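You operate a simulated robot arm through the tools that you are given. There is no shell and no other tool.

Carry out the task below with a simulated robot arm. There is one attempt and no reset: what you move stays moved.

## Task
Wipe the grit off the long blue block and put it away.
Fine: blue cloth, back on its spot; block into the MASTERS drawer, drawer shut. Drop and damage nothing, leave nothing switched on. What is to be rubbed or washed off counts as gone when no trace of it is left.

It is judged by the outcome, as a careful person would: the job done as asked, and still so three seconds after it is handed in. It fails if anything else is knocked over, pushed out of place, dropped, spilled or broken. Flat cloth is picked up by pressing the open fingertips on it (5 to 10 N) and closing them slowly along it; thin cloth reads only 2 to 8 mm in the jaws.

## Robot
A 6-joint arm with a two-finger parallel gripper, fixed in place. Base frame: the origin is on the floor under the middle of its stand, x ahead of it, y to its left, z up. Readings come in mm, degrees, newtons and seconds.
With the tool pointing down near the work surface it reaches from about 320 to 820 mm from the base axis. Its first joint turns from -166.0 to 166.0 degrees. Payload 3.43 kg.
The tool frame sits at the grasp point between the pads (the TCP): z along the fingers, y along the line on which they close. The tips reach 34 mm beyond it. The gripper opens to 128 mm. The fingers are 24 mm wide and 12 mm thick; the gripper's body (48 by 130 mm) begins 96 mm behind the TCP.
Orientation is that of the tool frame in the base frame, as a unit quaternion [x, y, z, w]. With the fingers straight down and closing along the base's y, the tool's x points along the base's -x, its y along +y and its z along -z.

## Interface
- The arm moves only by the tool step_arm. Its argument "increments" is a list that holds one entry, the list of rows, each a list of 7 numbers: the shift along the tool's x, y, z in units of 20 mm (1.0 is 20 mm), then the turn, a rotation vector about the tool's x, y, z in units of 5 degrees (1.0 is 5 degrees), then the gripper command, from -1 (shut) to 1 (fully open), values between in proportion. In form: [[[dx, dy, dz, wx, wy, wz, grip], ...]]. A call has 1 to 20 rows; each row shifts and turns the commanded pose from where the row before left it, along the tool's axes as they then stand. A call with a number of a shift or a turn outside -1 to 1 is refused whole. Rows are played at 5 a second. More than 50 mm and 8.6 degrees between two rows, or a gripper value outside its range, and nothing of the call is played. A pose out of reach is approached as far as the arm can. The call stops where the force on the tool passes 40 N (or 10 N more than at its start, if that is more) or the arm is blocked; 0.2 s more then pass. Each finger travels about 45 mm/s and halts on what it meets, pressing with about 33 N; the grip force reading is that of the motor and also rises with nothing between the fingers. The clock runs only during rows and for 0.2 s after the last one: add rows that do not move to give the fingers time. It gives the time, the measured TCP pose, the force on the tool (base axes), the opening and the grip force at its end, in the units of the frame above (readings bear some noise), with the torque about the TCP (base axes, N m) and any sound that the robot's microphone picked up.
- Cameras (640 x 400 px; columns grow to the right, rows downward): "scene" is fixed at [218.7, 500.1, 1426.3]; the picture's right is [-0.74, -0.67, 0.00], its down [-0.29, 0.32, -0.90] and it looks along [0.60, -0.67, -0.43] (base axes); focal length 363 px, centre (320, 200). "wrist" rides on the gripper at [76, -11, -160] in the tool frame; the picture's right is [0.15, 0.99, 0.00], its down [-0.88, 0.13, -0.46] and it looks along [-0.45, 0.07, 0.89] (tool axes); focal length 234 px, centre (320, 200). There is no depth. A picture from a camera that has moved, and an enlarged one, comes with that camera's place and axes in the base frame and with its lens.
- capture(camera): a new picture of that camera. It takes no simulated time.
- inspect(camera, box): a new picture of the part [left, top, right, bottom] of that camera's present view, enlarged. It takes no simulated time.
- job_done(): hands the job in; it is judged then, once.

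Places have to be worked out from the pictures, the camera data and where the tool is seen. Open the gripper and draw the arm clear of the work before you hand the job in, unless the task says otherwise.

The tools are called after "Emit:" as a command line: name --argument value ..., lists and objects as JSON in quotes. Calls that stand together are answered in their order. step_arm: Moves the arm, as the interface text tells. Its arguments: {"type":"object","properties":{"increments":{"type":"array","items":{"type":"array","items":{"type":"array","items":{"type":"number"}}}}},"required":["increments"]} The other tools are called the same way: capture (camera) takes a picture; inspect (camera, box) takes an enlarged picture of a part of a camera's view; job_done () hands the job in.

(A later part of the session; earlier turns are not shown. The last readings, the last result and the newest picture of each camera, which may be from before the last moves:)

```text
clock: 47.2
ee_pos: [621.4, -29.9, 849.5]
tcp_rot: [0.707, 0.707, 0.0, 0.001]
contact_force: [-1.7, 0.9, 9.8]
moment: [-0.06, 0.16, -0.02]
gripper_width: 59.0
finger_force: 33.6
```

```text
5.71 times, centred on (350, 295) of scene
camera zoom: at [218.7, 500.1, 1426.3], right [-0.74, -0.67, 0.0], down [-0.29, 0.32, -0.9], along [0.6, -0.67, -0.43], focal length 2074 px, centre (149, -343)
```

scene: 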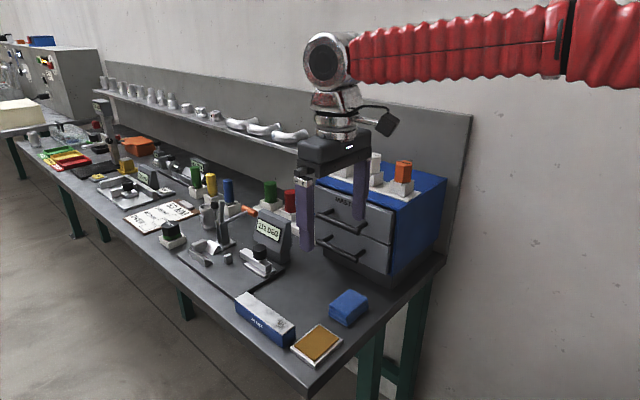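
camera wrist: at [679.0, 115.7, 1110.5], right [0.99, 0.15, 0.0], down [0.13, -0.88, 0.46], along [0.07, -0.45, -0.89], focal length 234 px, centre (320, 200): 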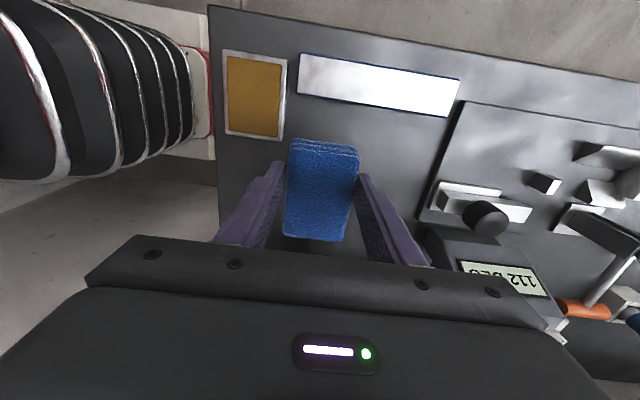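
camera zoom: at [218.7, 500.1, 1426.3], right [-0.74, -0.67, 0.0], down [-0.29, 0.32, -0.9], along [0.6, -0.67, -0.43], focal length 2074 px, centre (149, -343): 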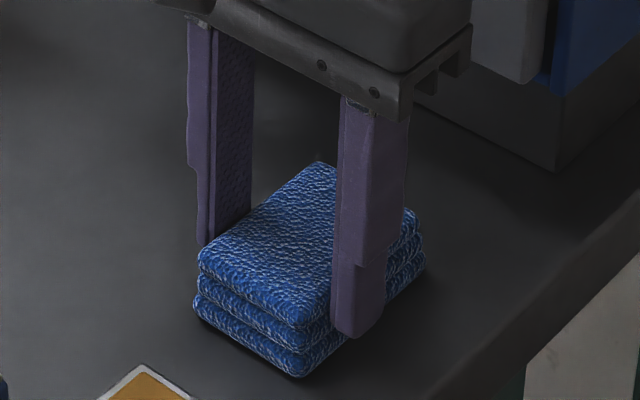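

The cloth sits on the table (9.8 N) and its outline matches the original pixels. I ease off 0.6 mm and open the fingers, then rise.

Emit:
step_arm --increments '[[[0, 0, -0.03, 0, 0, 0, -0.2], [0, 0, 0, 0, 0, 0, -0.05], [0, 0, 0, 0, 0, 0, 0.1], [0, 0, 0, 0, 0, 0, 0.3], [0, 0, 0, 0, 0, 0, 0.4], [0, 0, 0, 0, 0, 0, 0.4], [0, 0, -0.5, 0, 0, 0, 0.4], [0, 0, -1, 0, 0, 0, 0.4], [0, 0, -1, 0, 0, 0, 0.4], [0, 0, -1, 0, 0, 0, 0.4], [0, 0, 0, 0, 0, 0, 0.4]]]'

Emit:
inspect --camera "scene" --box '[300, 260, 400, 330]'

Emit:
capture --camera "wrist"

```text
clock: 49.6
ee_pos: [621.9, -30.1, 921.2]
tcp_rot: [0.707, 0.707, -0.001, 0.0]
contact_force: [-0.5, 0.0, 0.7]
moment: [0.02, 0.02, 0.0]
gripper_width: 89.7
finger_force: 0.1
```

```text
5.71 times, centred on (350, 295) of scene
camera zoom: at [218.7, 500.1, 1426.3], right [-0.74, -0.67, 0.0], down [-0.29, 0.32, -0.9], along [0.6, -0.67, -0.43], focal length 2074 px, centre (149, -343)
```

zoom: 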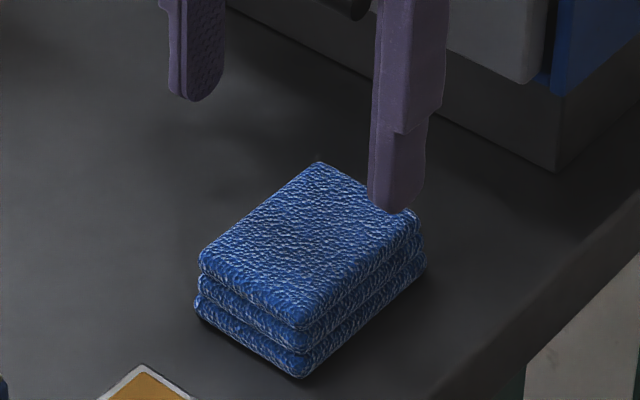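

```text
taken
camera wrist: at [612.0, 45.7, 1082.4], right [0.99, 0.15, 0.0], down [0.13, -0.88, 0.46], along [0.07, -0.45, -0.89], focal length 234 px, centre (320, 200)
```

wrist: 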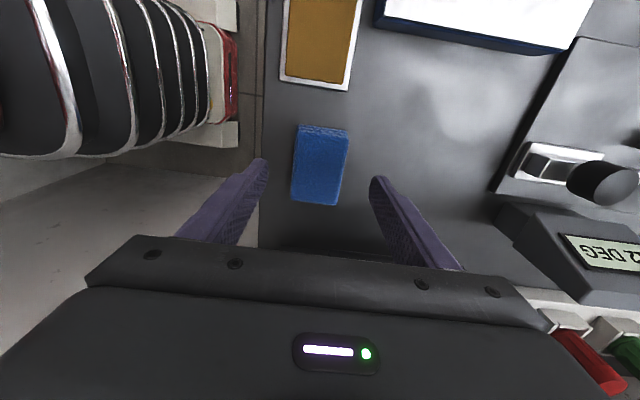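

The cloth is back exactly on its spot. Next is the drawer: I rise, back off toward +y, and turn the tool back by -90° so its closing line lies along y before tilting it toward the drawer.

Emit:
step_arm --increments '[[[0.3, 0.1, -1, 0, 0, 0, 0.4], [0.6, 0.3, -1, 0, 0, 0, 0.4], [0.8, 0.5, -1, 0, 0, 0, 0.4], [0.8, 0.5, -1, 0, 0, 0, 0.4], [0.8, 0.5, -1, 0, 0, 0, 0.4], [0.8, 0.5, -1, 0, 0, 0, 0.4], [0.8, 0.5, -0.5, 0, 0, 0, 0.4], [0, 0, 0, 0, 0, -1, 0.4], [0, 0, 0, 0, 0, -1, 0.4], [0, 0, 0, 0, 0, -1, 0.4], [0, 0, 0, 0, 0, -1, 0.4], [0, 0, 0, 0, 0, -1, 0.4], [0, 0, 0, 0, 0, -1, 0.4], [0, 0, 0, 0, 0, -1, 0.4], [0, 0, 0, 0, 0, -1, 0.4], [0, 0, 0, 0, 0, -1, 0.4], [0, 0, 0, 0, 0, 0, 0.4]]]'

Emit:
step_arm --increments '[[[0, 0, 0, 0, 0, -1, 0.4], [0, 0, 0, 0, 0, -1, 0.4], [0, 0, 0, 0, 0, -1, 0.4], [0, 0, 0, 0, 0, -1, 0.4], [0, 0, 0, 0, 0, -1, 0.4], [0, 0, 0, 0, 0, -1, 0.4], [0, 0, 0, 0, 0, -1, 0.4], [0, 0, 0, 0, 0, -1, 0.4], [0, 0, 0, 0, 0, -1, 0.4], [0, 0, 0, 0, 0, 0, 0.4]]]'

Emit:
capture --camera "scene"

Emit:
capture --camera "wrist"

```text
clock: 53.2
ee_pos: [679.1, 68.2, 1050.9]
tcp_rot: [0.383, 0.924, 0.0, -0.001]
contact_force: [0.1, -0.2, 0.1]
moment: [-0.02, -0.01, 0.03]
gripper_width: 89.5
finger_force: 0.1
```

```text
clock: 55.4
ee_pos: [680.2, 67.7, 1050.6]
tcp_rot: [-0.001, 1.0, 0.001, 0.0]
contact_force: [-0.4, 0.3, -0.5]
moment: [0.0, -0.02, 0.03]
gripper_width: 89.7
finger_force: 0.1
```

```text
taken
```

scene: 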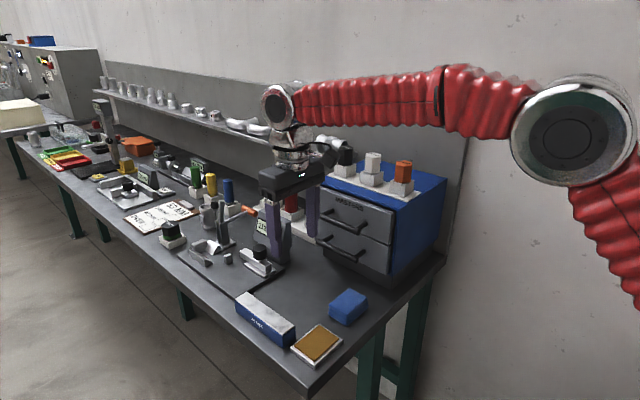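

```text
taken
camera wrist: at [604.7, 56.1, 1210.9], right [-0.15, 0.99, 0.0], down [0.88, 0.13, 0.46], along [0.45, 0.07, -0.89], focal length 234 px, centre (320, 200)
```

wrist: 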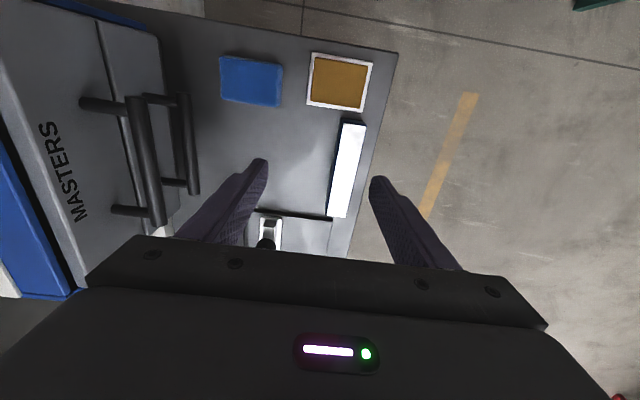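

Both handles are now visible to both cameras. I enlarge them to triangulate the upper (MASTERS) handle.

Emit:
inspect --camera "wrist" --box '[0, 40, 240, 240]'

Emit:
inspect --camera "scene" --box '[300, 140, 460, 290]'

```text
2.00 times, centred on (120, 140) of wrist
camera zoom: at [604.7, 56.1, 1210.9], right [-0.15, 0.99, 0.0], down [0.88, 0.13, 0.46], along [0.45, 0.07, -0.89], focal length 468 px, centre (720, 320)
```

zoom: 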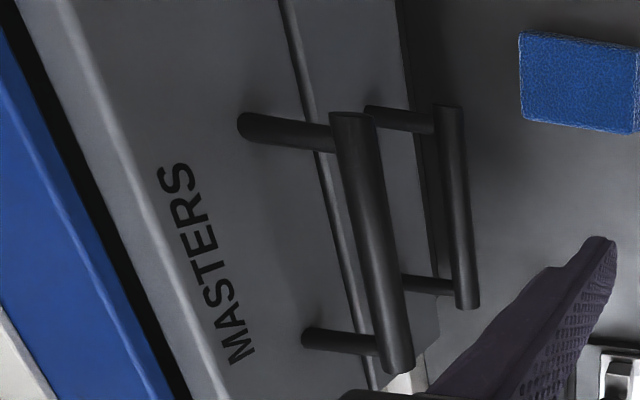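

```text
2.67 times, centred on (380, 215) of scene
camera zoom: at [218.7, 500.1, 1426.3], right [-0.74, -0.67, 0.0], down [-0.29, 0.32, -0.9], along [0.6, -0.67, -0.43], focal length 968 px, centre (160, 160)
```

zoom: 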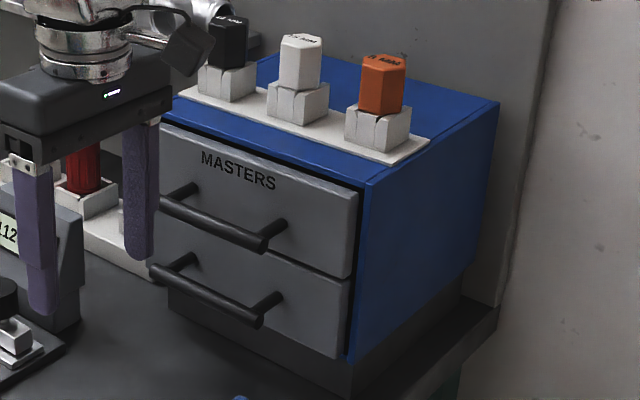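

Estimate: the upper bar runs along x from ≈640 to 766, at y≈-92, z≈1000. I tilt the tool 60° toward the drawer here in free space, keeping the TCP in place, then look.

Emit:
step_arm --increments '[[[0, 0, 0, 1, 0, 0, 0.4], [0, 0, 0, 1, 0, 0, 0.4], [0, 0, 0, 1, 0, 0, 0.4], [0, 0, 0, 1, 0, 0, 0.4], [0, 0, 0, 1, 0, 0, 0.4], [0, 0, 0, 1, 0, 0, 0.4], [0, 0, 0, 1, 0, 0, 0.4], [0, 0, 0, 1, 0, 0, 0.4], [0, 0, 0, 1, 0, 0, 0.4], [0, 0, 0, 1, 0, 0, 0.4], [0, 0, 0, 1, 0, 0, 0.4], [0, 0, 0, 1, 0, 0, 0.4], [0, 0, 0, 0, 0, 0, 0.4]]]'

Emit:
capture --camera "scene"

Emit:
capture --camera "wrist"

```text
clock: 58.2
ee_pos: [679.5, 68.3, 1050.1]
tcp_rot: [0.001, 0.866, -0.501, 0.0]
contact_force: [0.5, 0.1, -0.2]
moment: [0.03, 0.01, 0.0]
gripper_width: 89.7
finger_force: 0.0
```

```text
taken
```

scene: 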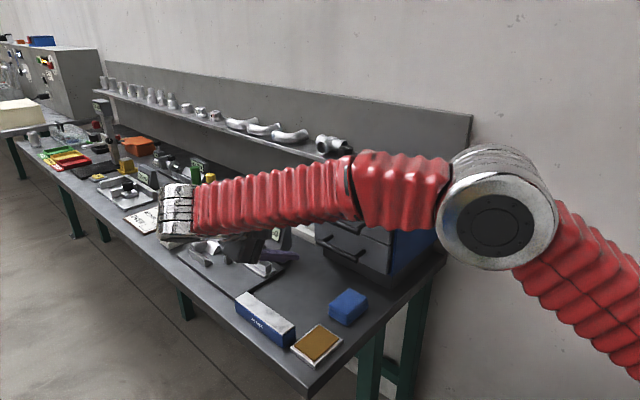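

```text
taken
camera wrist: at [604.8, 199.9, 1140.9], right [-0.15, 0.49, -0.86], down [0.88, 0.46, 0.11], along [0.45, -0.74, -0.5], focal length 234 px, centre (320, 200)
```

wrist: 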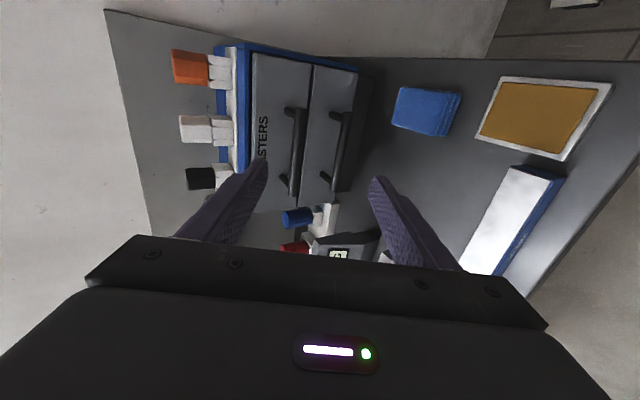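

The 60° tilt was reached without trouble and the wrist camera sees the handles near its centre. I enlarge to measure the upper bar.

Emit:
inspect --camera "wrist" --box '[230, 40, 390, 220]'

Emit:
inspect --camera "scene" --box '[220, 190, 420, 320]'

```text
2.22 times, centred on (310, 130) of wrist
camera zoom: at [604.8, 199.9, 1140.9], right [-0.15, 0.49, -0.86], down [0.88, 0.46, 0.11], along [0.45, -0.74, -0.5], focal length 520 px, centre (342, 356)
```

zoom: 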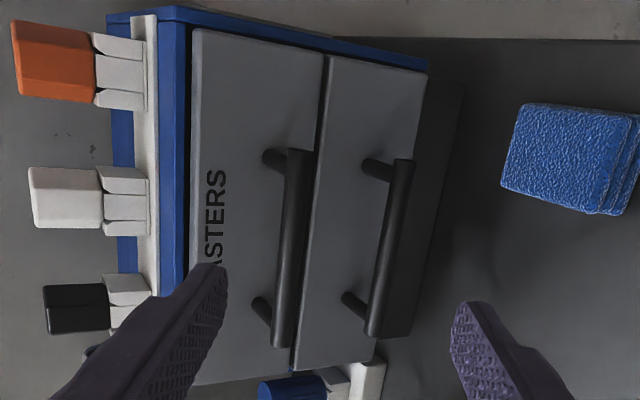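

```text
3.08 times, centred on (320, 255) of scene
camera zoom: at [218.7, 500.1, 1426.3], right [-0.74, -0.67, 0.0], down [-0.29, 0.32, -0.9], along [0.6, -0.67, -0.43], focal length 1117 px, centre (320, 31)
```

zoom: 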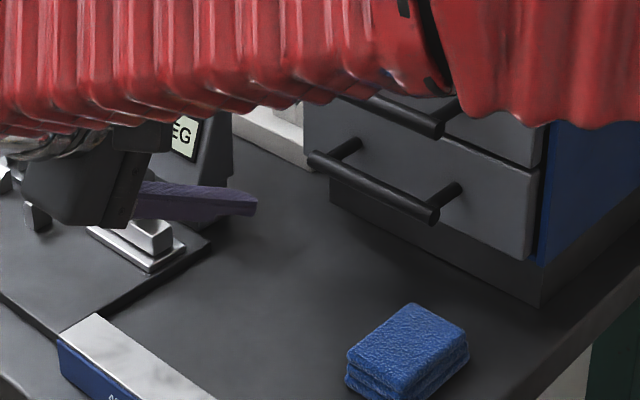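

Triangulating from two wrist views: the bar spans x 641–770 at y≈-96.5, z≈994.5 (≈15 mm thick), and the drawer front is at y≈-142. I tilt to 80°, narrow the fingers to ~56 mm and move in front of the bar's middle, staying ~60 mm short of it.

Emit:
step_arm --increments '[[[0, 0, 0, 1, 0, 0, -0.1], [0, 0, 0, 1, 0, 0, -0.12], [0, 0, 0, 1, 0, 0, -0.12], [0, 0, 0, 1, 0, 0, -0.12], [-0.3, 0.3, 0.3, 0, 0, 0, -0.12], [-0.3, 0.3, 0.6, 0, 0, 0, -0.12], [-0.3, 0.3, 0.9, 0, 0, 0, -0.12], [-0.3, 0.3, 0.9, 0, 0, 0, -0.12], [-0.12, 0.1, 0.9, 0, 0, 0, -0.12], [0, 0, 0.9, 0, 0, 0, -0.12], [0, 0, 0.6, 0, 0, 0, -0.12], [0, 0, 0, 0, 0, 0, -0.12], [0, 0, 0, 0, 0, 0, -0.12]]]'

Emit:
capture --camera "wrist"

Emit:
capture --camera "scene"

```text
clock: 61.0
ee_pos: [705.9, -28.2, 1006.4]
tcp_rot: [-0.001, 0.766, -0.643, 0.0]
contact_force: [0.5, -0.2, 0.2]
moment: [0.01, 0.03, -0.01]
gripper_width: 56.1
finger_force: 0.0
```

```text
taken
camera wrist: at [630.8, 126.4, 1045.9], right [-0.15, 0.17, -0.97], down [0.88, 0.47, -0.05], along [0.45, -0.86, -0.22], focal length 234 px, centre (320, 200)
```

wrist: 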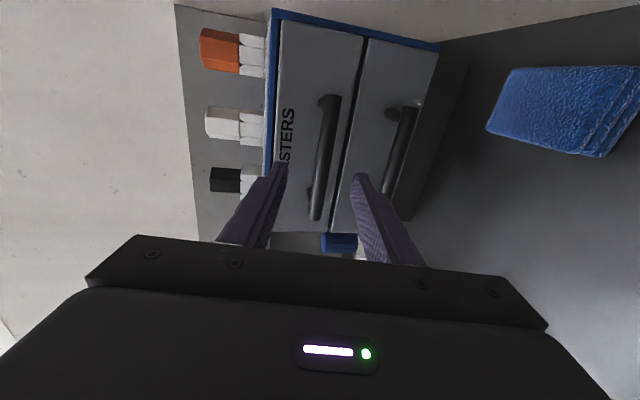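

```text
taken
```

scene: 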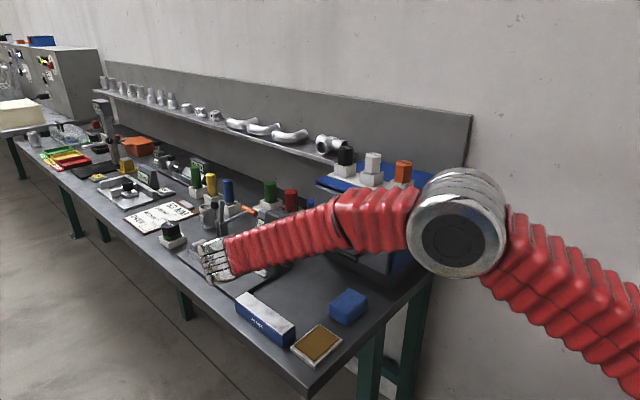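

The fingers straddle the bar well in the wrist view. I advance 60 mm along the tool axis.

Emit:
step_arm --increments '[[[0, 0, 0.6, 0, 0, 0, -0.12], [0, 0, 0.6, 0, 0, 0, -0.12], [0, 0, 0.6, 0, 0, 0, -0.12], [0, 0, 0.6, 0, 0, 0, -0.12], [0, 0, 0.5, 0, 0, 0, -0.12], [0, 0, 0, 0, 0, 0, -0.12]]]'

Emit:
capture --camera "wrist"

```text
clock: 62.4
ee_pos: [705.5, -86.1, 997.2]
tcp_rot: [0.0, 0.767, -0.642, -0.001]
contact_force: [-0.4, 1.0, -0.9]
moment: [-0.02, -0.01, 0.03]
gripper_width: 56.2
finger_force: 0.0
```

```text
taken
camera wrist: at [630.4, 68.9, 1036.4], right [-0.15, 0.17, -0.97], down [0.88, 0.47, -0.05], along [0.45, -0.86, -0.22], focal length 234 px, centre (320, 200)
```

wrist: 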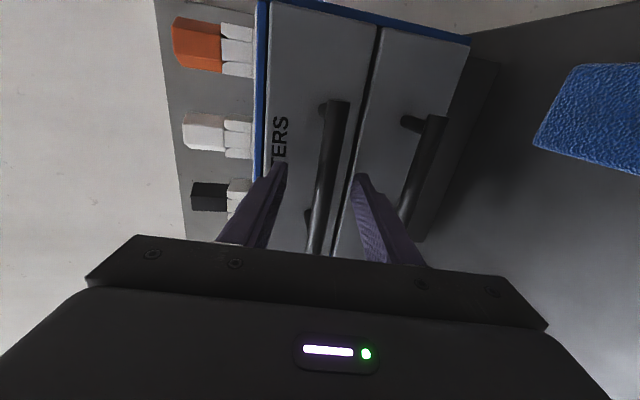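

The bar lies between the fingers with no contact. I close on it gradually.

Emit:
step_arm --increments '[[[0, 0, 0, 0, 0, 0, -0.3], [0, 0, 0, 0, 0, 0, -0.5], [0, 0, 0, 0, 0, 0, -0.65], [0, 0, 0, 0, 0, 0, -0.75], [0, 0, 0, 0, 0, 0, -0.85], [0, 0, 0, 0, 0, 0, -0.9], [0, 0, 0, 0, 0, 0, -0.9]]]'

```text
clock: 64.0
ee_pos: [705.1, -84.8, 996.7]
tcp_rot: [-0.001, 0.767, -0.642, -0.002]
contact_force: [-3.9, 5.3, -22.5]
moment: [0.3, -0.27, 0.12]
gripper_width: 19.5
finger_force: 11.6
```

Force on the tool is -22 N in z: the lower finger touches first, so the bar sits slightly below the tool's centre line. I shift the tool 2 mm downward while closed lightly.

Emit:
step_arm --increments '[[[0, 0.06, 0, 0, 0, 0, -0.8], [0, 0.06, 0, 0, 0, 0, -0.8], [0, 0, 0, 0, 0, 0, -0.85], [0, 0, 0, 0, 0, 0, -0.9], [0, 0, 0, 0, 0, 0, -0.9]]]'

```text
clock: 65.2
ee_pos: [706.4, -84.1, 993.7]
tcp_rot: [-0.001, 0.766, -0.643, -0.001]
contact_force: [-1.7, 2.1, -20.1]
moment: [0.18, -1.04, 0.27]
gripper_width: 15.5
finger_force: 42.5
```

Now gripped at 15.5 mm, with still -20 N vertical bias. I relieve it with another small downward shift.

Emit:
step_arm --increments '[[[0, 0.06, 0, 0, 0, 0, -0.9], [0, 0, 0, 0, 0, 0, -0.9]]]'

```text
clock: 65.8
ee_pos: [706.6, -84.4, 993.8]
tcp_rot: [0.0, 0.766, -0.643, 0.0]
contact_force: [-0.5, -1.0, -14.8]
moment: [0.1, -1.07, 0.08]
gripper_width: 15.6
finger_force: 44.7
```

Emit:
step_arm --increments '[[[0, 0.06, 0, 0, 0, 0, -0.9], [0, 0.04, 0, 0, 0, 0, -0.9], [0, 0, 0, 0, 0, 0, -0.9]]]'

```text
clock: 66.6
ee_pos: [706.6, -84.3, 994.3]
tcp_rot: [0.001, 0.766, -0.643, 0.001]
contact_force: [3.8, -0.3, 11.1]
moment: [-0.29, 1.34, -0.97]
gripper_width: 15.2
finger_force: 45.1
```

The vertical bias is nearly balanced; I trim 0.8 mm back and begin pulling the drawer straight along +y, 20 mm at first, to feel the resistance.

Emit:
step_arm --increments '[[[0, -0.04, 0, 0, 0, 0, -0.9], [0, 0.035, -0.197, 0, 0, 0, -0.9], [0, 0.052, -0.296, 0, 0, 0, -0.9], [0, 0.087, -0.4925, 0, 0, 0, -0.9], [0, 0, 0, 0, 0, 0, -0.9]]]'

Emit:
capture --camera "wrist"

```text
clock: 67.8
ee_pos: [706.3, -65.0, 993.6]
tcp_rot: [0.0, 0.766, -0.643, 0.002]
contact_force: [9.7, -1.9, 18.6]
moment: [-0.31, 1.07, 0.16]
gripper_width: 15.6
finger_force: 44.9
```

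```text
taken
camera wrist: at [631.0, 90.0, 1032.7], right [-0.15, 0.17, -0.97], down [0.88, 0.47, -0.05], along [0.45, -0.86, -0.22], focal length 234 px, centre (320, 200)
```

wrist: 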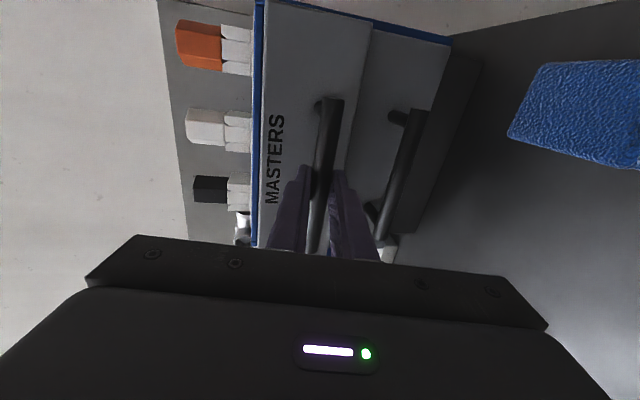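

The MASTERS drawer is coming out with little resistance. I take out the vertical bias (1 mm up) and pull another 90 mm.

Emit:
step_arm --increments '[[[0, -0.06, 0, 0, 0, 0, -0.9], [0, 0.087, -0.4925, 0, 0, 0, -0.9], [0, 0.087, -0.4925, 0, 0, 0, -0.9], [0, 0.087, -0.4925, 0, 0, 0, -0.9], [0, 0.087, -0.4925, 0, 0, 0, -0.9], [0, 0.087, -0.4925, 0, 0, 0, -0.9], [0, 0.087, -0.4925, 0, 0, 0, -0.9], [0, 0.087, -0.4925, 0, 0, 0, -0.9], [0, 0.087, -0.4925, 0, 0, 0, -0.9], [0, 0.087, -0.4925, 0, 0, 0, -0.9], [0, 0, 0, 0, 0, 0, -0.9]]]'

Emit:
capture --camera "wrist"

```text
clock: 70.2
ee_pos: [705.5, 24.6, 993.1]
tcp_rot: [-0.001, 0.766, -0.643, -0.001]
contact_force: [0.4, -1.3, 2.0]
moment: [-0.03, -1.06, -0.35]
gripper_width: 15.3
finger_force: 45.3
```

```text
taken
camera wrist: at [630.9, 180.2, 1033.1], right [-0.15, 0.17, -0.97], down [0.88, 0.47, -0.05], along [0.45, -0.86, -0.22], focal length 234 px, centre (320, 200)
```

wrist: 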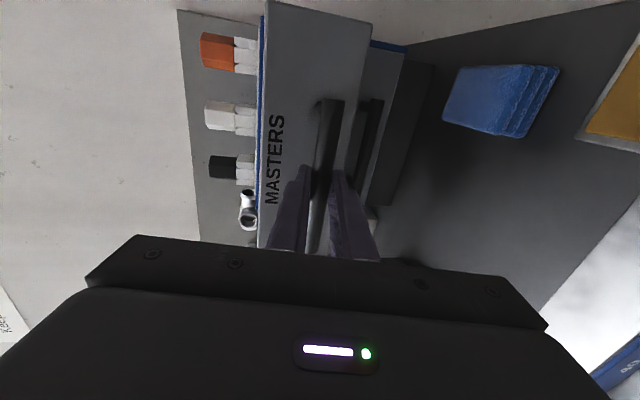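

The drawer is out by 109 mm. To fit the block and fingers comfortably, yet keep the handle clear of the gripper when I later pick the block, I pull 20 mm more (130 mm in all).

Emit:
step_arm --increments '[[[0, 0.0914, -0.517, 0, 0, 0, -0.9], [0, 0.0914, -0.517, 0, 0, 0, -0.9], [0, 0, 0, 0, 0, 0, -0.9], [0, 0, 0, 0, 0, 0, -0.9]]]'

```text
clock: 71.2
ee_pos: [706.9, 46.5, 993.5]
tcp_rot: [0.0, 0.766, -0.642, 0.0]
contact_force: [2.5, -1.0, 7.5]
moment: [-0.14, -0.8, -0.06]
gripper_width: 15.1
finger_force: 45.0
```

The drawer is out 130 mm. I open the fingers and retreat straight back along the tool axis.

Emit:
step_arm --increments '[[[0, 0, 0, 0, 0, 0, -0.75], [0, 0, 0, 0, 0, 0, -0.5], [0, 0, 0, 0, 0, 0, -0.2], [0, 0, 0, 0, 0, 0, -0.12], [0, 0, 0, 0, 0, 0, -0.12], [0, 0, -0.4, 0, 0, 0, -0.12], [0, 0, -0.6, 0, 0, 0, -0.12], [0, 0, -1, 0, 0, 0, -0.12], [0, 0, -1, 0, 0, 0, -0.12], [0, 0, -1, 0, 0, 0, -0.12], [0, 0, 0, 0, 0, 0, -0.12]]]'

Emit:
capture --camera "wrist"

Emit:
capture --camera "scene"

```text
clock: 73.6
ee_pos: [706.1, 126.0, 1005.6]
tcp_rot: [0.0, 0.766, -0.643, -0.001]
contact_force: [-0.7, -0.4, 0.5]
moment: [0.0, -0.01, 0.0]
gripper_width: 56.3
finger_force: 0.1
```

```text
taken
camera wrist: at [630.6, 280.1, 1045.8], right [-0.15, 0.17, -0.97], down [0.88, 0.47, -0.05], along [0.45, -0.87, -0.22], focal length 234 px, centre (320, 200)
```

wrist: 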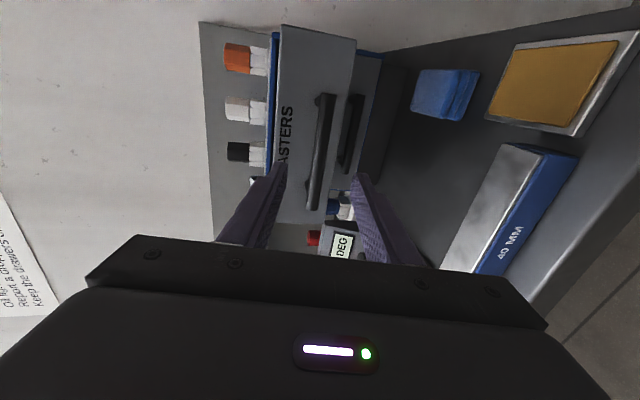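

```text
taken
```

scene: 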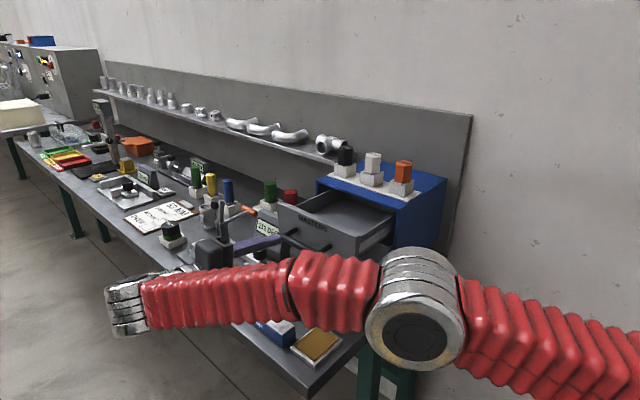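

The drawer is open. There is a notice on the wall at the left of the wrist view; I read it and look into the drawer in the scene view.

Emit:
inspect --camera "wrist" --box '[0, 180, 80, 330]'

Emit:
inspect --camera "scene" --box '[260, 140, 460, 270]'

```text
2.67 times, centred on (40, 255) of wrist
camera zoom: at [630.6, 280.1, 1045.8], right [-0.15, 0.17, -0.97], down [0.88, 0.47, -0.05], along [0.45, -0.87, -0.22], focal length 624 px, centre (1067, 53)
```

zoom: 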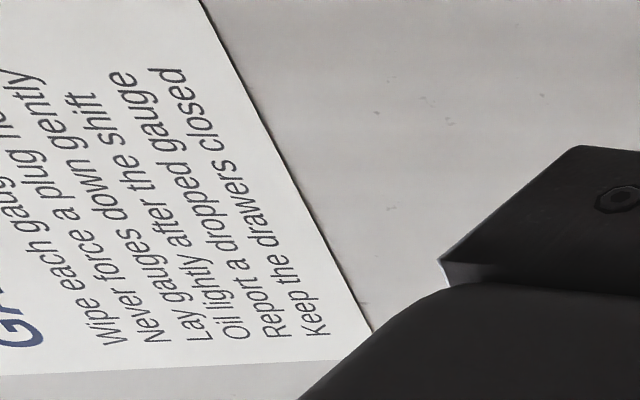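

```text
3.08 times, centred on (360, 205) of scene
camera zoom: at [218.7, 500.1, 1426.3], right [-0.74, -0.67, 0.0], down [-0.29, 0.32, -0.9], along [0.6, -0.67, -0.43], focal length 1117 px, centre (197, 185)
```

zoom: 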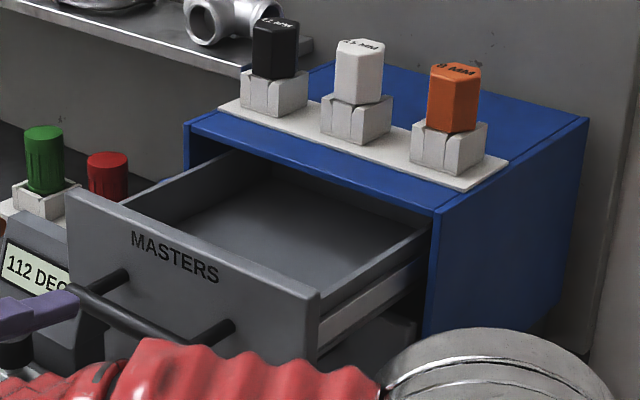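

The drawer is empty and roomy. I turn the tool back upright (-80°) here, clear of the handle, opening to about 64 mm for the block.

Emit:
step_arm --increments '[[[0, 0, 0, -1, 0, 0, 0], [0, 0, 0, -1, 0, 0, 0], [0, 0, 0, -1, 0, 0, 0], [0, 0, 0, -1, 0, 0, 0], [0, 0, 0, -1, 0, 0, 0], [0, 0, 0, -1, 0, 0, 0], [0, 0, 0, -1, 0, 0, 0], [0, 0, 0, -1, 0, 0, 0], [0, 0, 0, -1, 0, 0, 0], [0, 0, 0, -1, 0, 0, 0], [0, 0, 0, -1, 0, 0, 0], [0, 0, 0, -1, 0, 0, 0], [0, 0, 0, -1, 0, 0, 0], [0, 0, 0, -1, 0, 0, 0], [0, 0, 0, -1, 0, 0, 0], [0, 0, 0, -1, 0, 0, 0], [0, 0, 0, 0, 0, 0, 0]]]'

Emit:
capture --camera "wrist"

Emit:
capture --camera "scene"

```text
clock: 77.2
ee_pos: [706.2, 126.1, 1007.0]
tcp_rot: [0.0, 1.0, 0.0, 0.0]
contact_force: [0.6, 0.7, 0.4]
moment: [0.03, -0.01, 0.0]
gripper_width: 64.0
finger_force: 0.0
```

```text
taken
camera wrist: at [631.1, 113.2, 1167.9], right [-0.15, 0.99, 0.0], down [0.88, 0.13, 0.46], along [0.45, 0.07, -0.89], focal length 234 px, centre (320, 200)
```

wrist: 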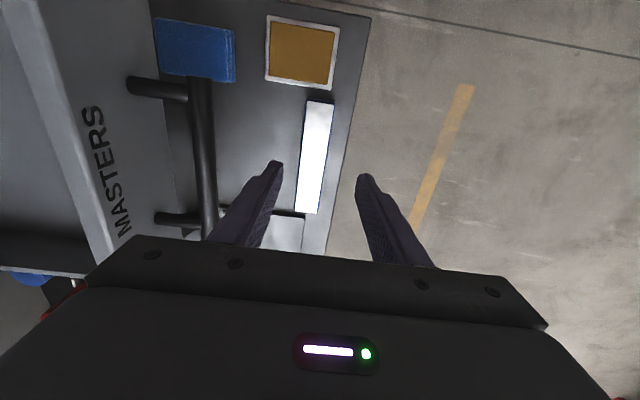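

```text
taken
```

scene: 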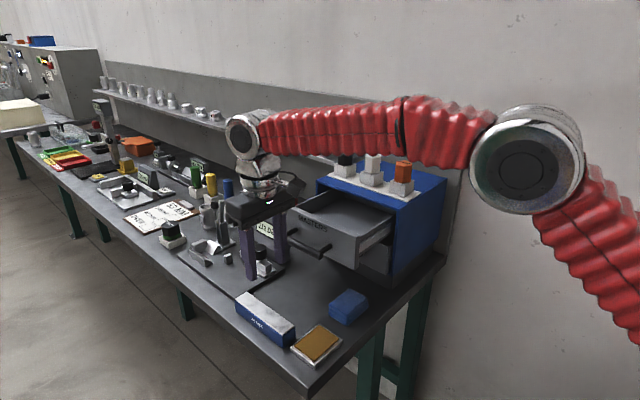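

Upright again. I enlarge the wrist view of the block to centre the gripper on it.

Emit:
inspect --camera "wrist" --box '[260, 80, 380, 230]'

Emit:
inspect --camera "scene" --box '[200, 180, 360, 350]'

```text
2.67 times, centred on (320, 155) of wrist
camera zoom: at [631.1, 113.2, 1167.9], right [-0.15, 0.99, 0.0], down [0.88, 0.13, 0.46], along [0.45, 0.07, -0.89], focal length 624 px, centre (320, 320)
```

zoom: 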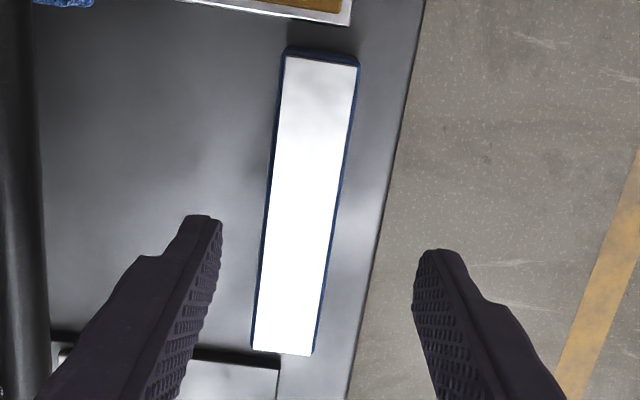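

```text
2.35 times, centred on (280, 265) of scene
camera zoom: at [218.7, 500.1, 1426.3], right [-0.74, -0.67, 0.0], down [-0.29, 0.32, -0.9], along [0.6, -0.67, -0.43], focal length 854 px, centre (414, 47)
```

zoom: 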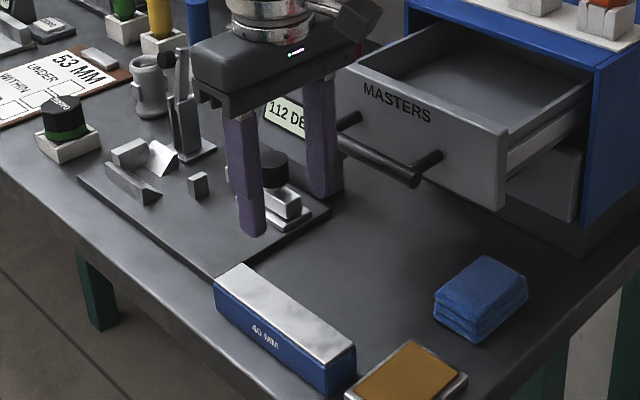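

Block: x 656–819, y 101–137, so I centre the gripper at (738, 119.3). The handle bar (y≤41) leaves about 13 mm to the gripper body; I descend first to z≈920.

Emit:
step_arm --increments '[[[-0.4, -0.085, 0, 0, 0, 0, 0], [-0.4, -0.085, 0.3, 0, 0, 0, 0], [-0.4, -0.085, 0.8, 0, 0, 0, 0], [-0.39, -0.085, 0.8, 0, 0, 0, 0], [0, 0, 0.8, 0, 0, 0, 0], [0, 0, 0.8, 0, 0, 0, 0], [0, 0, 0.8, 0, 0, 0, 0], [0, 0, 0, 0, 0, 0, 0]]]'

Emit:
capture --camera "wrist"

Emit:
inspect --camera "scene" --box '[200, 180, 360, 350]'

```text
clock: 79.0
ee_pos: [737.9, 118.5, 921.5]
tcp_rot: [0.0, 1.0, 0.0, 0.0]
contact_force: [-0.5, 0.0, -0.4]
moment: [-0.02, 0.0, 0.06]
gripper_width: 64.0
finger_force: 0.0
```

```text
taken
camera wrist: at [663.6, 106.2, 1082.1], right [-0.15, 0.99, 0.0], down [0.88, 0.13, 0.46], along [0.45, 0.07, -0.89], focal length 234 px, centre (320, 200)
```

wrist: 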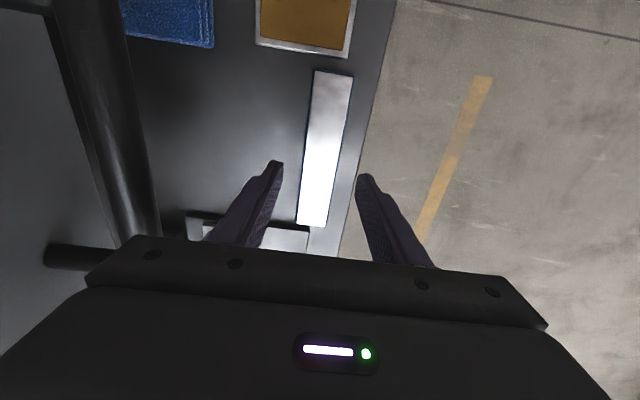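

```text
2.35 times, centred on (280, 265) of scene
camera zoom: at [218.7, 500.1, 1426.3], right [-0.74, -0.67, 0.0], down [-0.29, 0.32, -0.9], along [0.6, -0.67, -0.43], focal length 854 px, centre (414, 47)
```

zoom: 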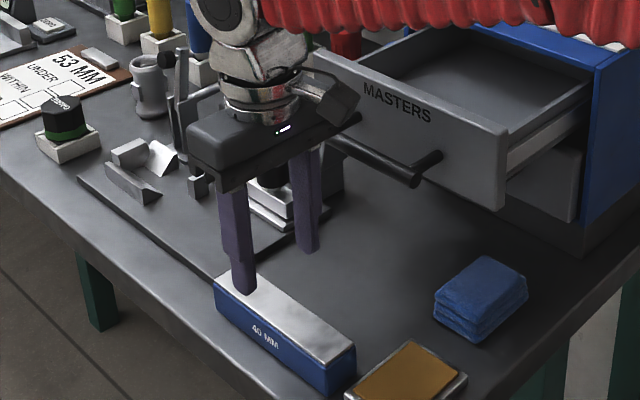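

The bar's edge is at y≈44 and the gripper body's at ≈53.5 – about 9 mm clear. I descend straight down to z≈858 and check.

Emit:
step_arm --increments '[[[0, 0.04, 0.8, 0, 0, 0, 0], [0, 0, 0.8, 0, 0, 0, 0], [0, 0, 0.8, 0, 0, 0, 0], [0, 0, 0.8, 0, 0, 0, 0], [0, 0, 0, 0, 0, 0, 0]]]'

Emit:
inspect --camera "scene" --box '[200, 200, 340, 350]'

Emit:
capture --camera "wrist"

```text
clock: 80.2
ee_pos: [736.5, 118.0, 856.6]
tcp_rot: [0.0, 1.0, 0.0, 0.001]
contact_force: [0.0, 0.1, -0.1]
moment: [0.0, 0.01, 0.01]
gripper_width: 63.9
finger_force: 0.1
```

```text
2.67 times, centred on (270, 275) of scene
camera zoom: at [218.7, 500.1, 1426.3], right [-0.74, -0.67, 0.0], down [-0.29, 0.32, -0.9], along [0.6, -0.67, -0.43], focal length 968 px, centre (453, 0)
```

zoom: 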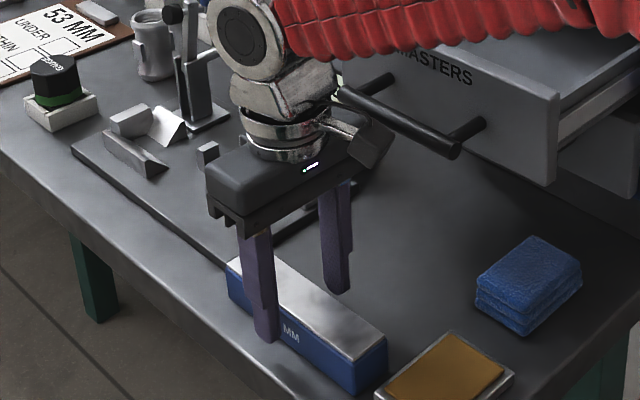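

```text
taken
camera wrist: at [662.5, 107.2, 1017.6], right [-0.15, 0.99, 0.0], down [0.88, 0.13, 0.46], along [0.45, 0.07, -0.89], focal length 234 px, centre (320, 200)
```

wrist: 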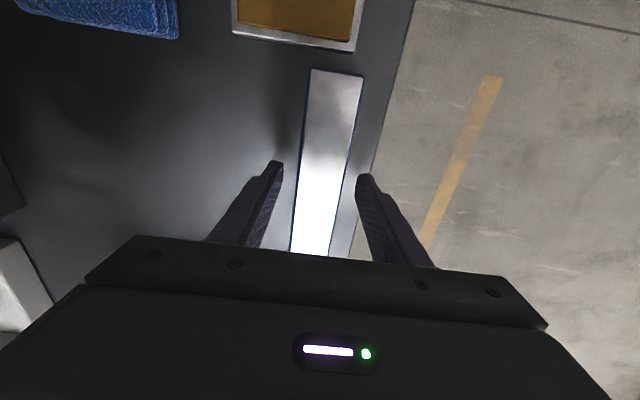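

Clear so far with no contact. I lower the last 9 mm and close slowly on the block.

Emit:
step_arm --increments '[[[0, 0, 0.25, 0, 0, 0, 0], [0, 0, 0.2, 0, 0, 0, 0], [0, 0, 0, 0, 0, 0, -0.1], [0, 0, 0, 0, 0, 0, -0.2], [0, 0, 0, 0, 0, 0, -0.28], [0, 0, 0, 0, 0, 0, -0.34], [0, 0, 0, 0, 0, 0, -0.4], [0, 0, 0, 0, 0, 0, -0.46], [0, 0, 0, 0, 0, 0, -0.5], [0, 0, 0, 0, 0, 0, -0.5]]]'

```text
clock: 82.4
ee_pos: [737.6, 118.8, 848.3]
tcp_rot: [0.0, 1.0, 0.0, 0.0]
contact_force: [1.4, -0.8, 0.3]
moment: [0.0, 0.03, -0.01]
gripper_width: 39.5
finger_force: 32.9
```

The block is held at 39.5 mm with 33 N. I lift it slowly by 20 mm and read the load.

Emit:
step_arm --increments '[[[0, 0, 0, 0, 0, 0, -0.7], [0, 0, 0, 0, 0, 0, -0.7], [0, 0, -0.1, 0, 0, 0, -0.7], [0, 0, -0.2, 0, 0, 0, -0.7], [0, 0, -0.3, 0, 0, 0, -0.7], [0, 0, -0.4, 0, 0, 0, -0.7], [0, 0, 0, 0, 0, 0, -0.7], [0, 0, 0, 0, 0, 0, -0.7]]]'

Emit:
inspect --camera "scene" --box '[200, 200, 340, 350]'

```text
clock: 84.2
ee_pos: [737.0, 119.2, 868.6]
tcp_rot: [0.0, 1.0, 0.0, 0.0]
contact_force: [-0.4, -0.5, -2.4]
moment: [-0.03, 0.01, -0.01]
gripper_width: 39.6
finger_force: 33.3
```

```text
2.67 times, centred on (270, 275) of scene
camera zoom: at [218.7, 500.1, 1426.3], right [-0.74, -0.67, 0.0], down [-0.29, 0.32, -0.9], along [0.6, -0.67, -0.43], focal length 968 px, centre (453, 0)
```

zoom: 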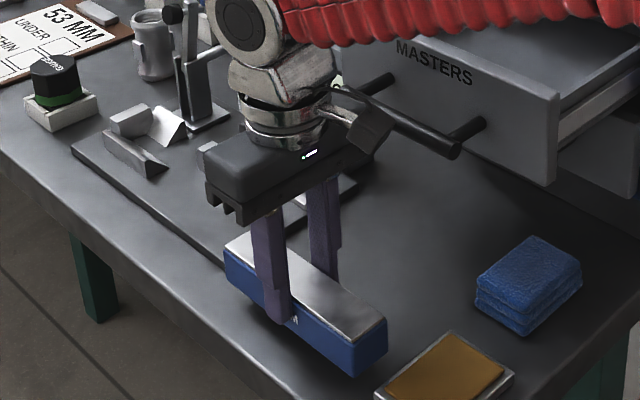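

The block hangs level and light (≈2 N). I raise it straight up to z≈1130 so its underside clears the drawer front.

Emit:
step_arm --increments '[[[0, 0, -0.6, 0, 0, 0, -0.7], [0, 0, -1, 0, 0, 0, -0.7], [0, 0, -1, 0, 0, 0, -0.7], [0, 0, -1, 0, 0, 0, -0.7], [0, 0, -1, 0, 0, 0, -0.7], [0, 0, -1, 0, 0, 0, -0.7], [0, 0, -1, 0, 0, 0, -0.7], [0, 0, -1, 0, 0, 0, -0.7], [0, 0, -1, 0, 0, 0, -0.7], [0, 0, -1, 0, 0, 0, -0.7], [0, 0, -1, 0, 0, 0, -0.7], [0, 0, -1, 0, 0, 0, -0.7], [0, 0, -1, 0, 0, 0, -0.7], [0, 0, -0.5, 0, 0, 0, -0.7], [0, 0, 0, 0, 0, 0, -0.7]]]'

Emit:
capture --camera "wrist"

Emit:
capture --camera "scene"

```text
clock: 87.4
ee_pos: [730.6, 117.6, 1127.6]
tcp_rot: [0.0, 1.0, -0.001, 0.0]
contact_force: [0.3, 0.4, -2.0]
moment: [0.0, 0.0, -0.01]
gripper_width: 39.2
finger_force: 33.0
out of reach, approached as far as the arm can: row 13, 14
```

```text
taken
camera wrist: at [654.6, 106.1, 1287.7], right [-0.15, 0.99, 0.0], down [0.88, 0.13, 0.46], along [0.45, 0.07, -0.89], focal length 234 px, centre (320, 200)
```

wrist: 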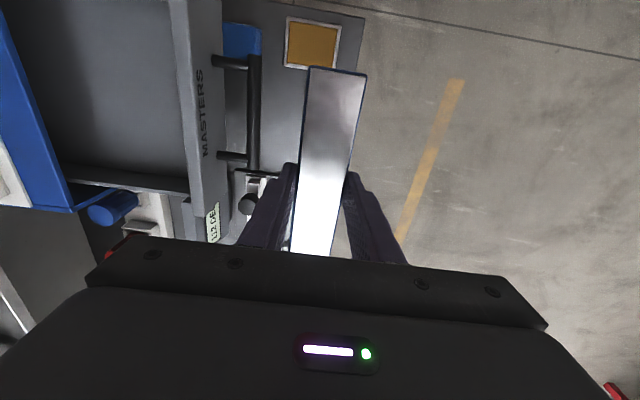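

```text
taken
```

scene: 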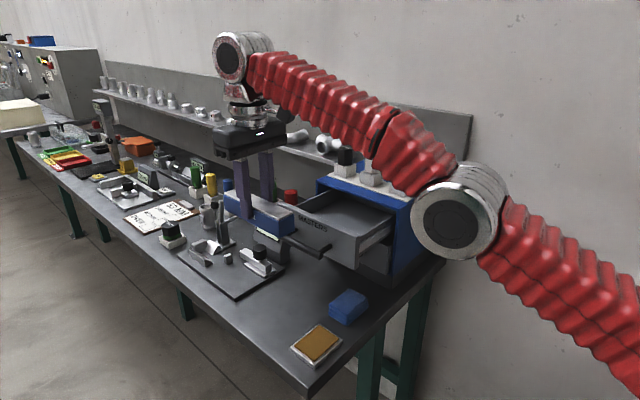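

At this height x≈731 is the reach limit, so I will move in to x≈705 next. I enlarge the drawer in the wrist view to fix where the block should go.

Emit:
inspect --camera "wrist" --box '[0, 0, 280, 220]'

Emit:
inspect --camera "scene" --box '[200, 120, 460, 290]'

```text
1.82 times, centred on (140, 110) of wrist
camera zoom: at [654.6, 106.1, 1287.7], right [-0.15, 0.99, 0.0], down [0.88, 0.13, 0.46], along [0.45, 0.07, -0.89], focal length 426 px, centre (647, 364)
```

zoom: 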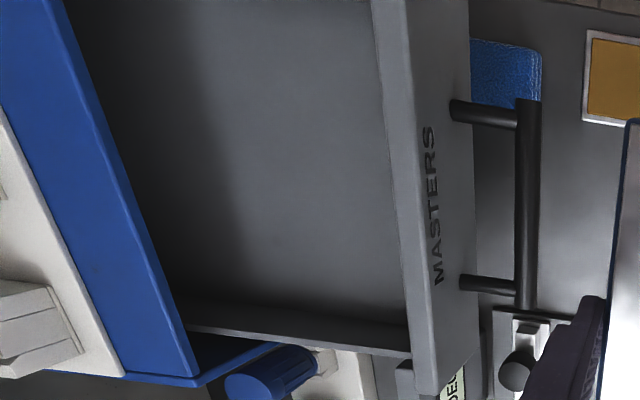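

```text
2.35 times, centred on (330, 205) of scene
camera zoom: at [218.7, 500.1, 1426.3], right [-0.74, -0.67, 0.0], down [-0.29, 0.32, -0.9], along [0.6, -0.67, -0.43], focal length 854 px, centre (296, 188)
```

zoom: 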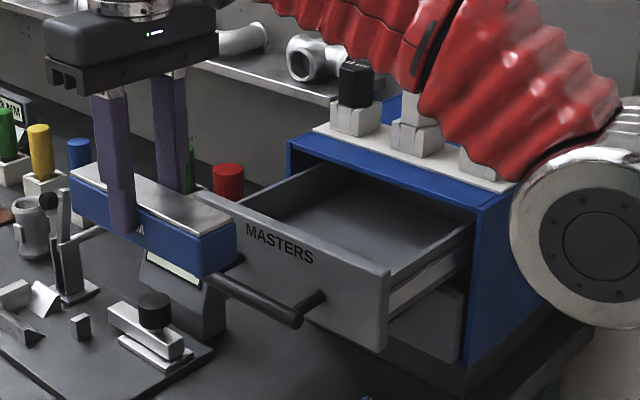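

I need the drawer's inner depth and walls, so I enlarge the far corner of the drawer in the wrist view.

Emit:
inspect --camera "wrist" --box '[60, 120, 220, 220]'

Emit:
inspect --camera "scene" --box '[290, 180, 410, 270]'

```text
4.00 times, centred on (140, 170) of wrist
camera zoom: at [654.6, 106.1, 1287.7], right [-0.15, 0.99, 0.0], down [0.88, 0.13, 0.46], along [0.45, 0.07, -0.89], focal length 937 px, centre (1040, 320)
```

zoom: 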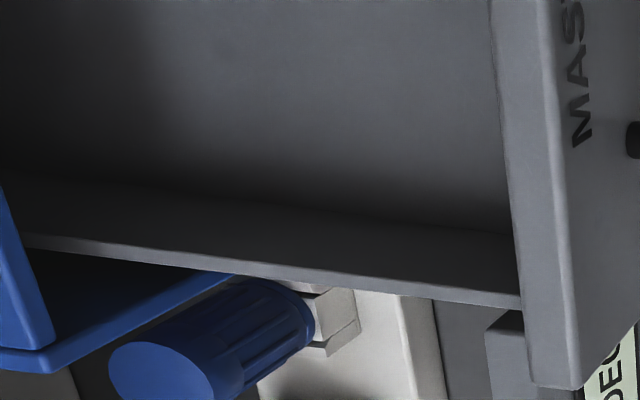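

```text
4.44 times, centred on (350, 225) of scene
camera zoom: at [218.7, 500.1, 1426.3], right [-0.74, -0.67, 0.0], down [-0.29, 0.32, -0.9], along [0.6, -0.67, -0.43], focal length 1613 px, centre (187, 89)
```

zoom: 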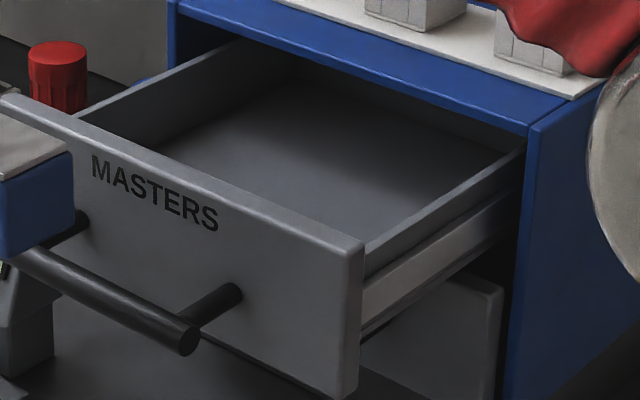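

Rough reading: floor around z≈996, side walls ≈35 mm high, drawer centre x≈706. I move the block over the open drawer at the same height, (≈706, -70), for a better look.

Emit:
step_arm --increments '[[[0.3, 0, 0, 0, 0, 0, -0.7], [0.3, -0.3, 0, 0, 0, 0, -0.7], [0.3, -0.6, 0, 0, 0, 0, -0.7], [0.2, -0.9, 0, 0, 0, 0, -0.7], [0.1, -0.9, 0, 0, 0, 0, -0.7], [0, -0.9, 0, 0, 0, 0, -0.7], [0, -0.9, 0, 0, 0, 0, -0.7], [0, -0.9, 0, 0, 0, 0, -0.7], [0, -0.9, 0, 0, 0, 0, -0.7], [0, -0.9, 0, 0, 0, 0, -0.7], [0, -0.9, 0, 0, 0, 0, -0.7], [0, -0.6, 0, 0, 0, 0, -0.7], [0, -0.4, 0, 0, 0, 0, -0.7], [0, 0, 0, 0, 0, 0, -0.7]]]'

Emit:
capture --camera "wrist"

Emit:
inspect --camera "scene" --box '[240, 100, 440, 270]'

```text
clock: 90.4
ee_pos: [706.4, -65.8, 1126.3]
tcp_rot: [0.0, 1.0, -0.001, 0.001]
contact_force: [0.5, -0.1, -2.8]
moment: [-0.01, -0.04, 0.01]
gripper_width: 39.6
finger_force: 32.9
```

```text
taken
camera wrist: at [632.0, -77.0, 1286.8], right [-0.15, 0.99, 0.0], down [0.88, 0.13, 0.46], along [0.45, 0.07, -0.89], focal length 234 px, centre (320, 200)
```

wrist: 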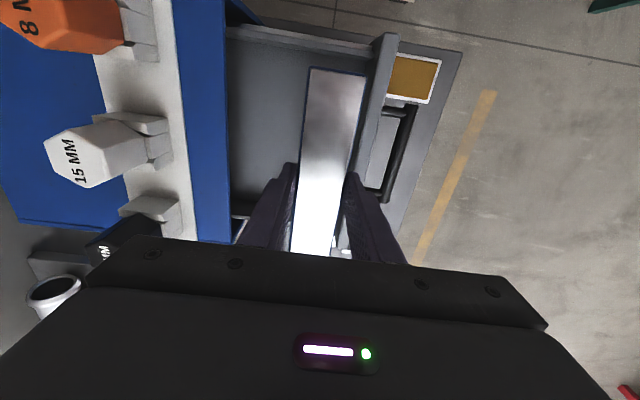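

```text
2.35 times, centred on (340, 185) of scene
camera zoom: at [218.7, 500.1, 1426.3], right [-0.74, -0.67, 0.0], down [-0.29, 0.32, -0.9], along [0.6, -0.67, -0.43], focal length 854 px, centre (273, 235)
```

zoom: 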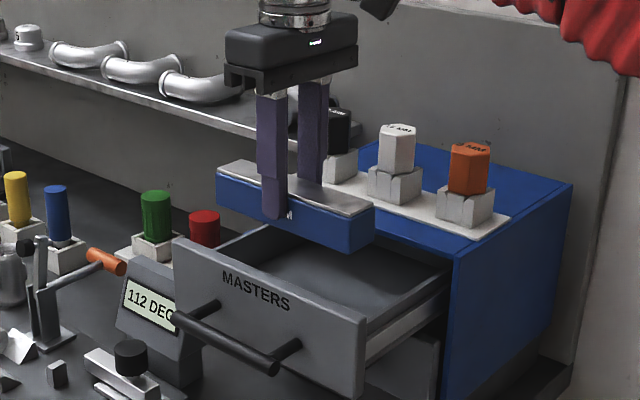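

The block is over the drawer with nothing touched. I enlarge the wrist view to measure the drawer edges relative to the block.

Emit:
inspect --camera "wrist" --box '[200, 0, 440, 150]'

Emit:
inspect --camera "wrist" --box '[200, 140, 420, 260]'

```text
2.67 times, centred on (320, 75) of wrist
camera zoom: at [632.0, -77.0, 1286.8], right [-0.15, 0.99, 0.0], down [0.88, 0.13, 0.46], along [0.45, 0.07, -0.89], focal length 624 px, centre (320, 533)
```

zoom: 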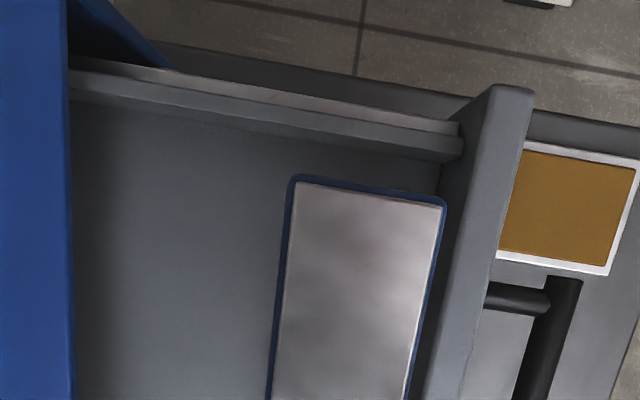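

```text
2.91 times, centred on (310, 200) of wrist
camera zoom: at [632.0, -77.0, 1286.8], right [-0.15, 0.99, 0.0], down [0.88, 0.13, 0.46], along [0.45, 0.07, -0.89], focal length 681 px, centre (349, 200)
```

zoom: 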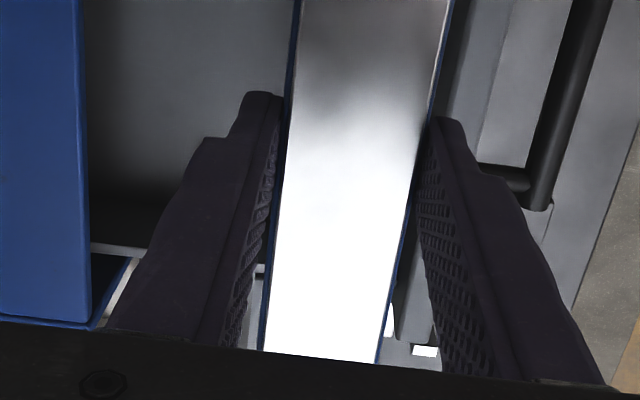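

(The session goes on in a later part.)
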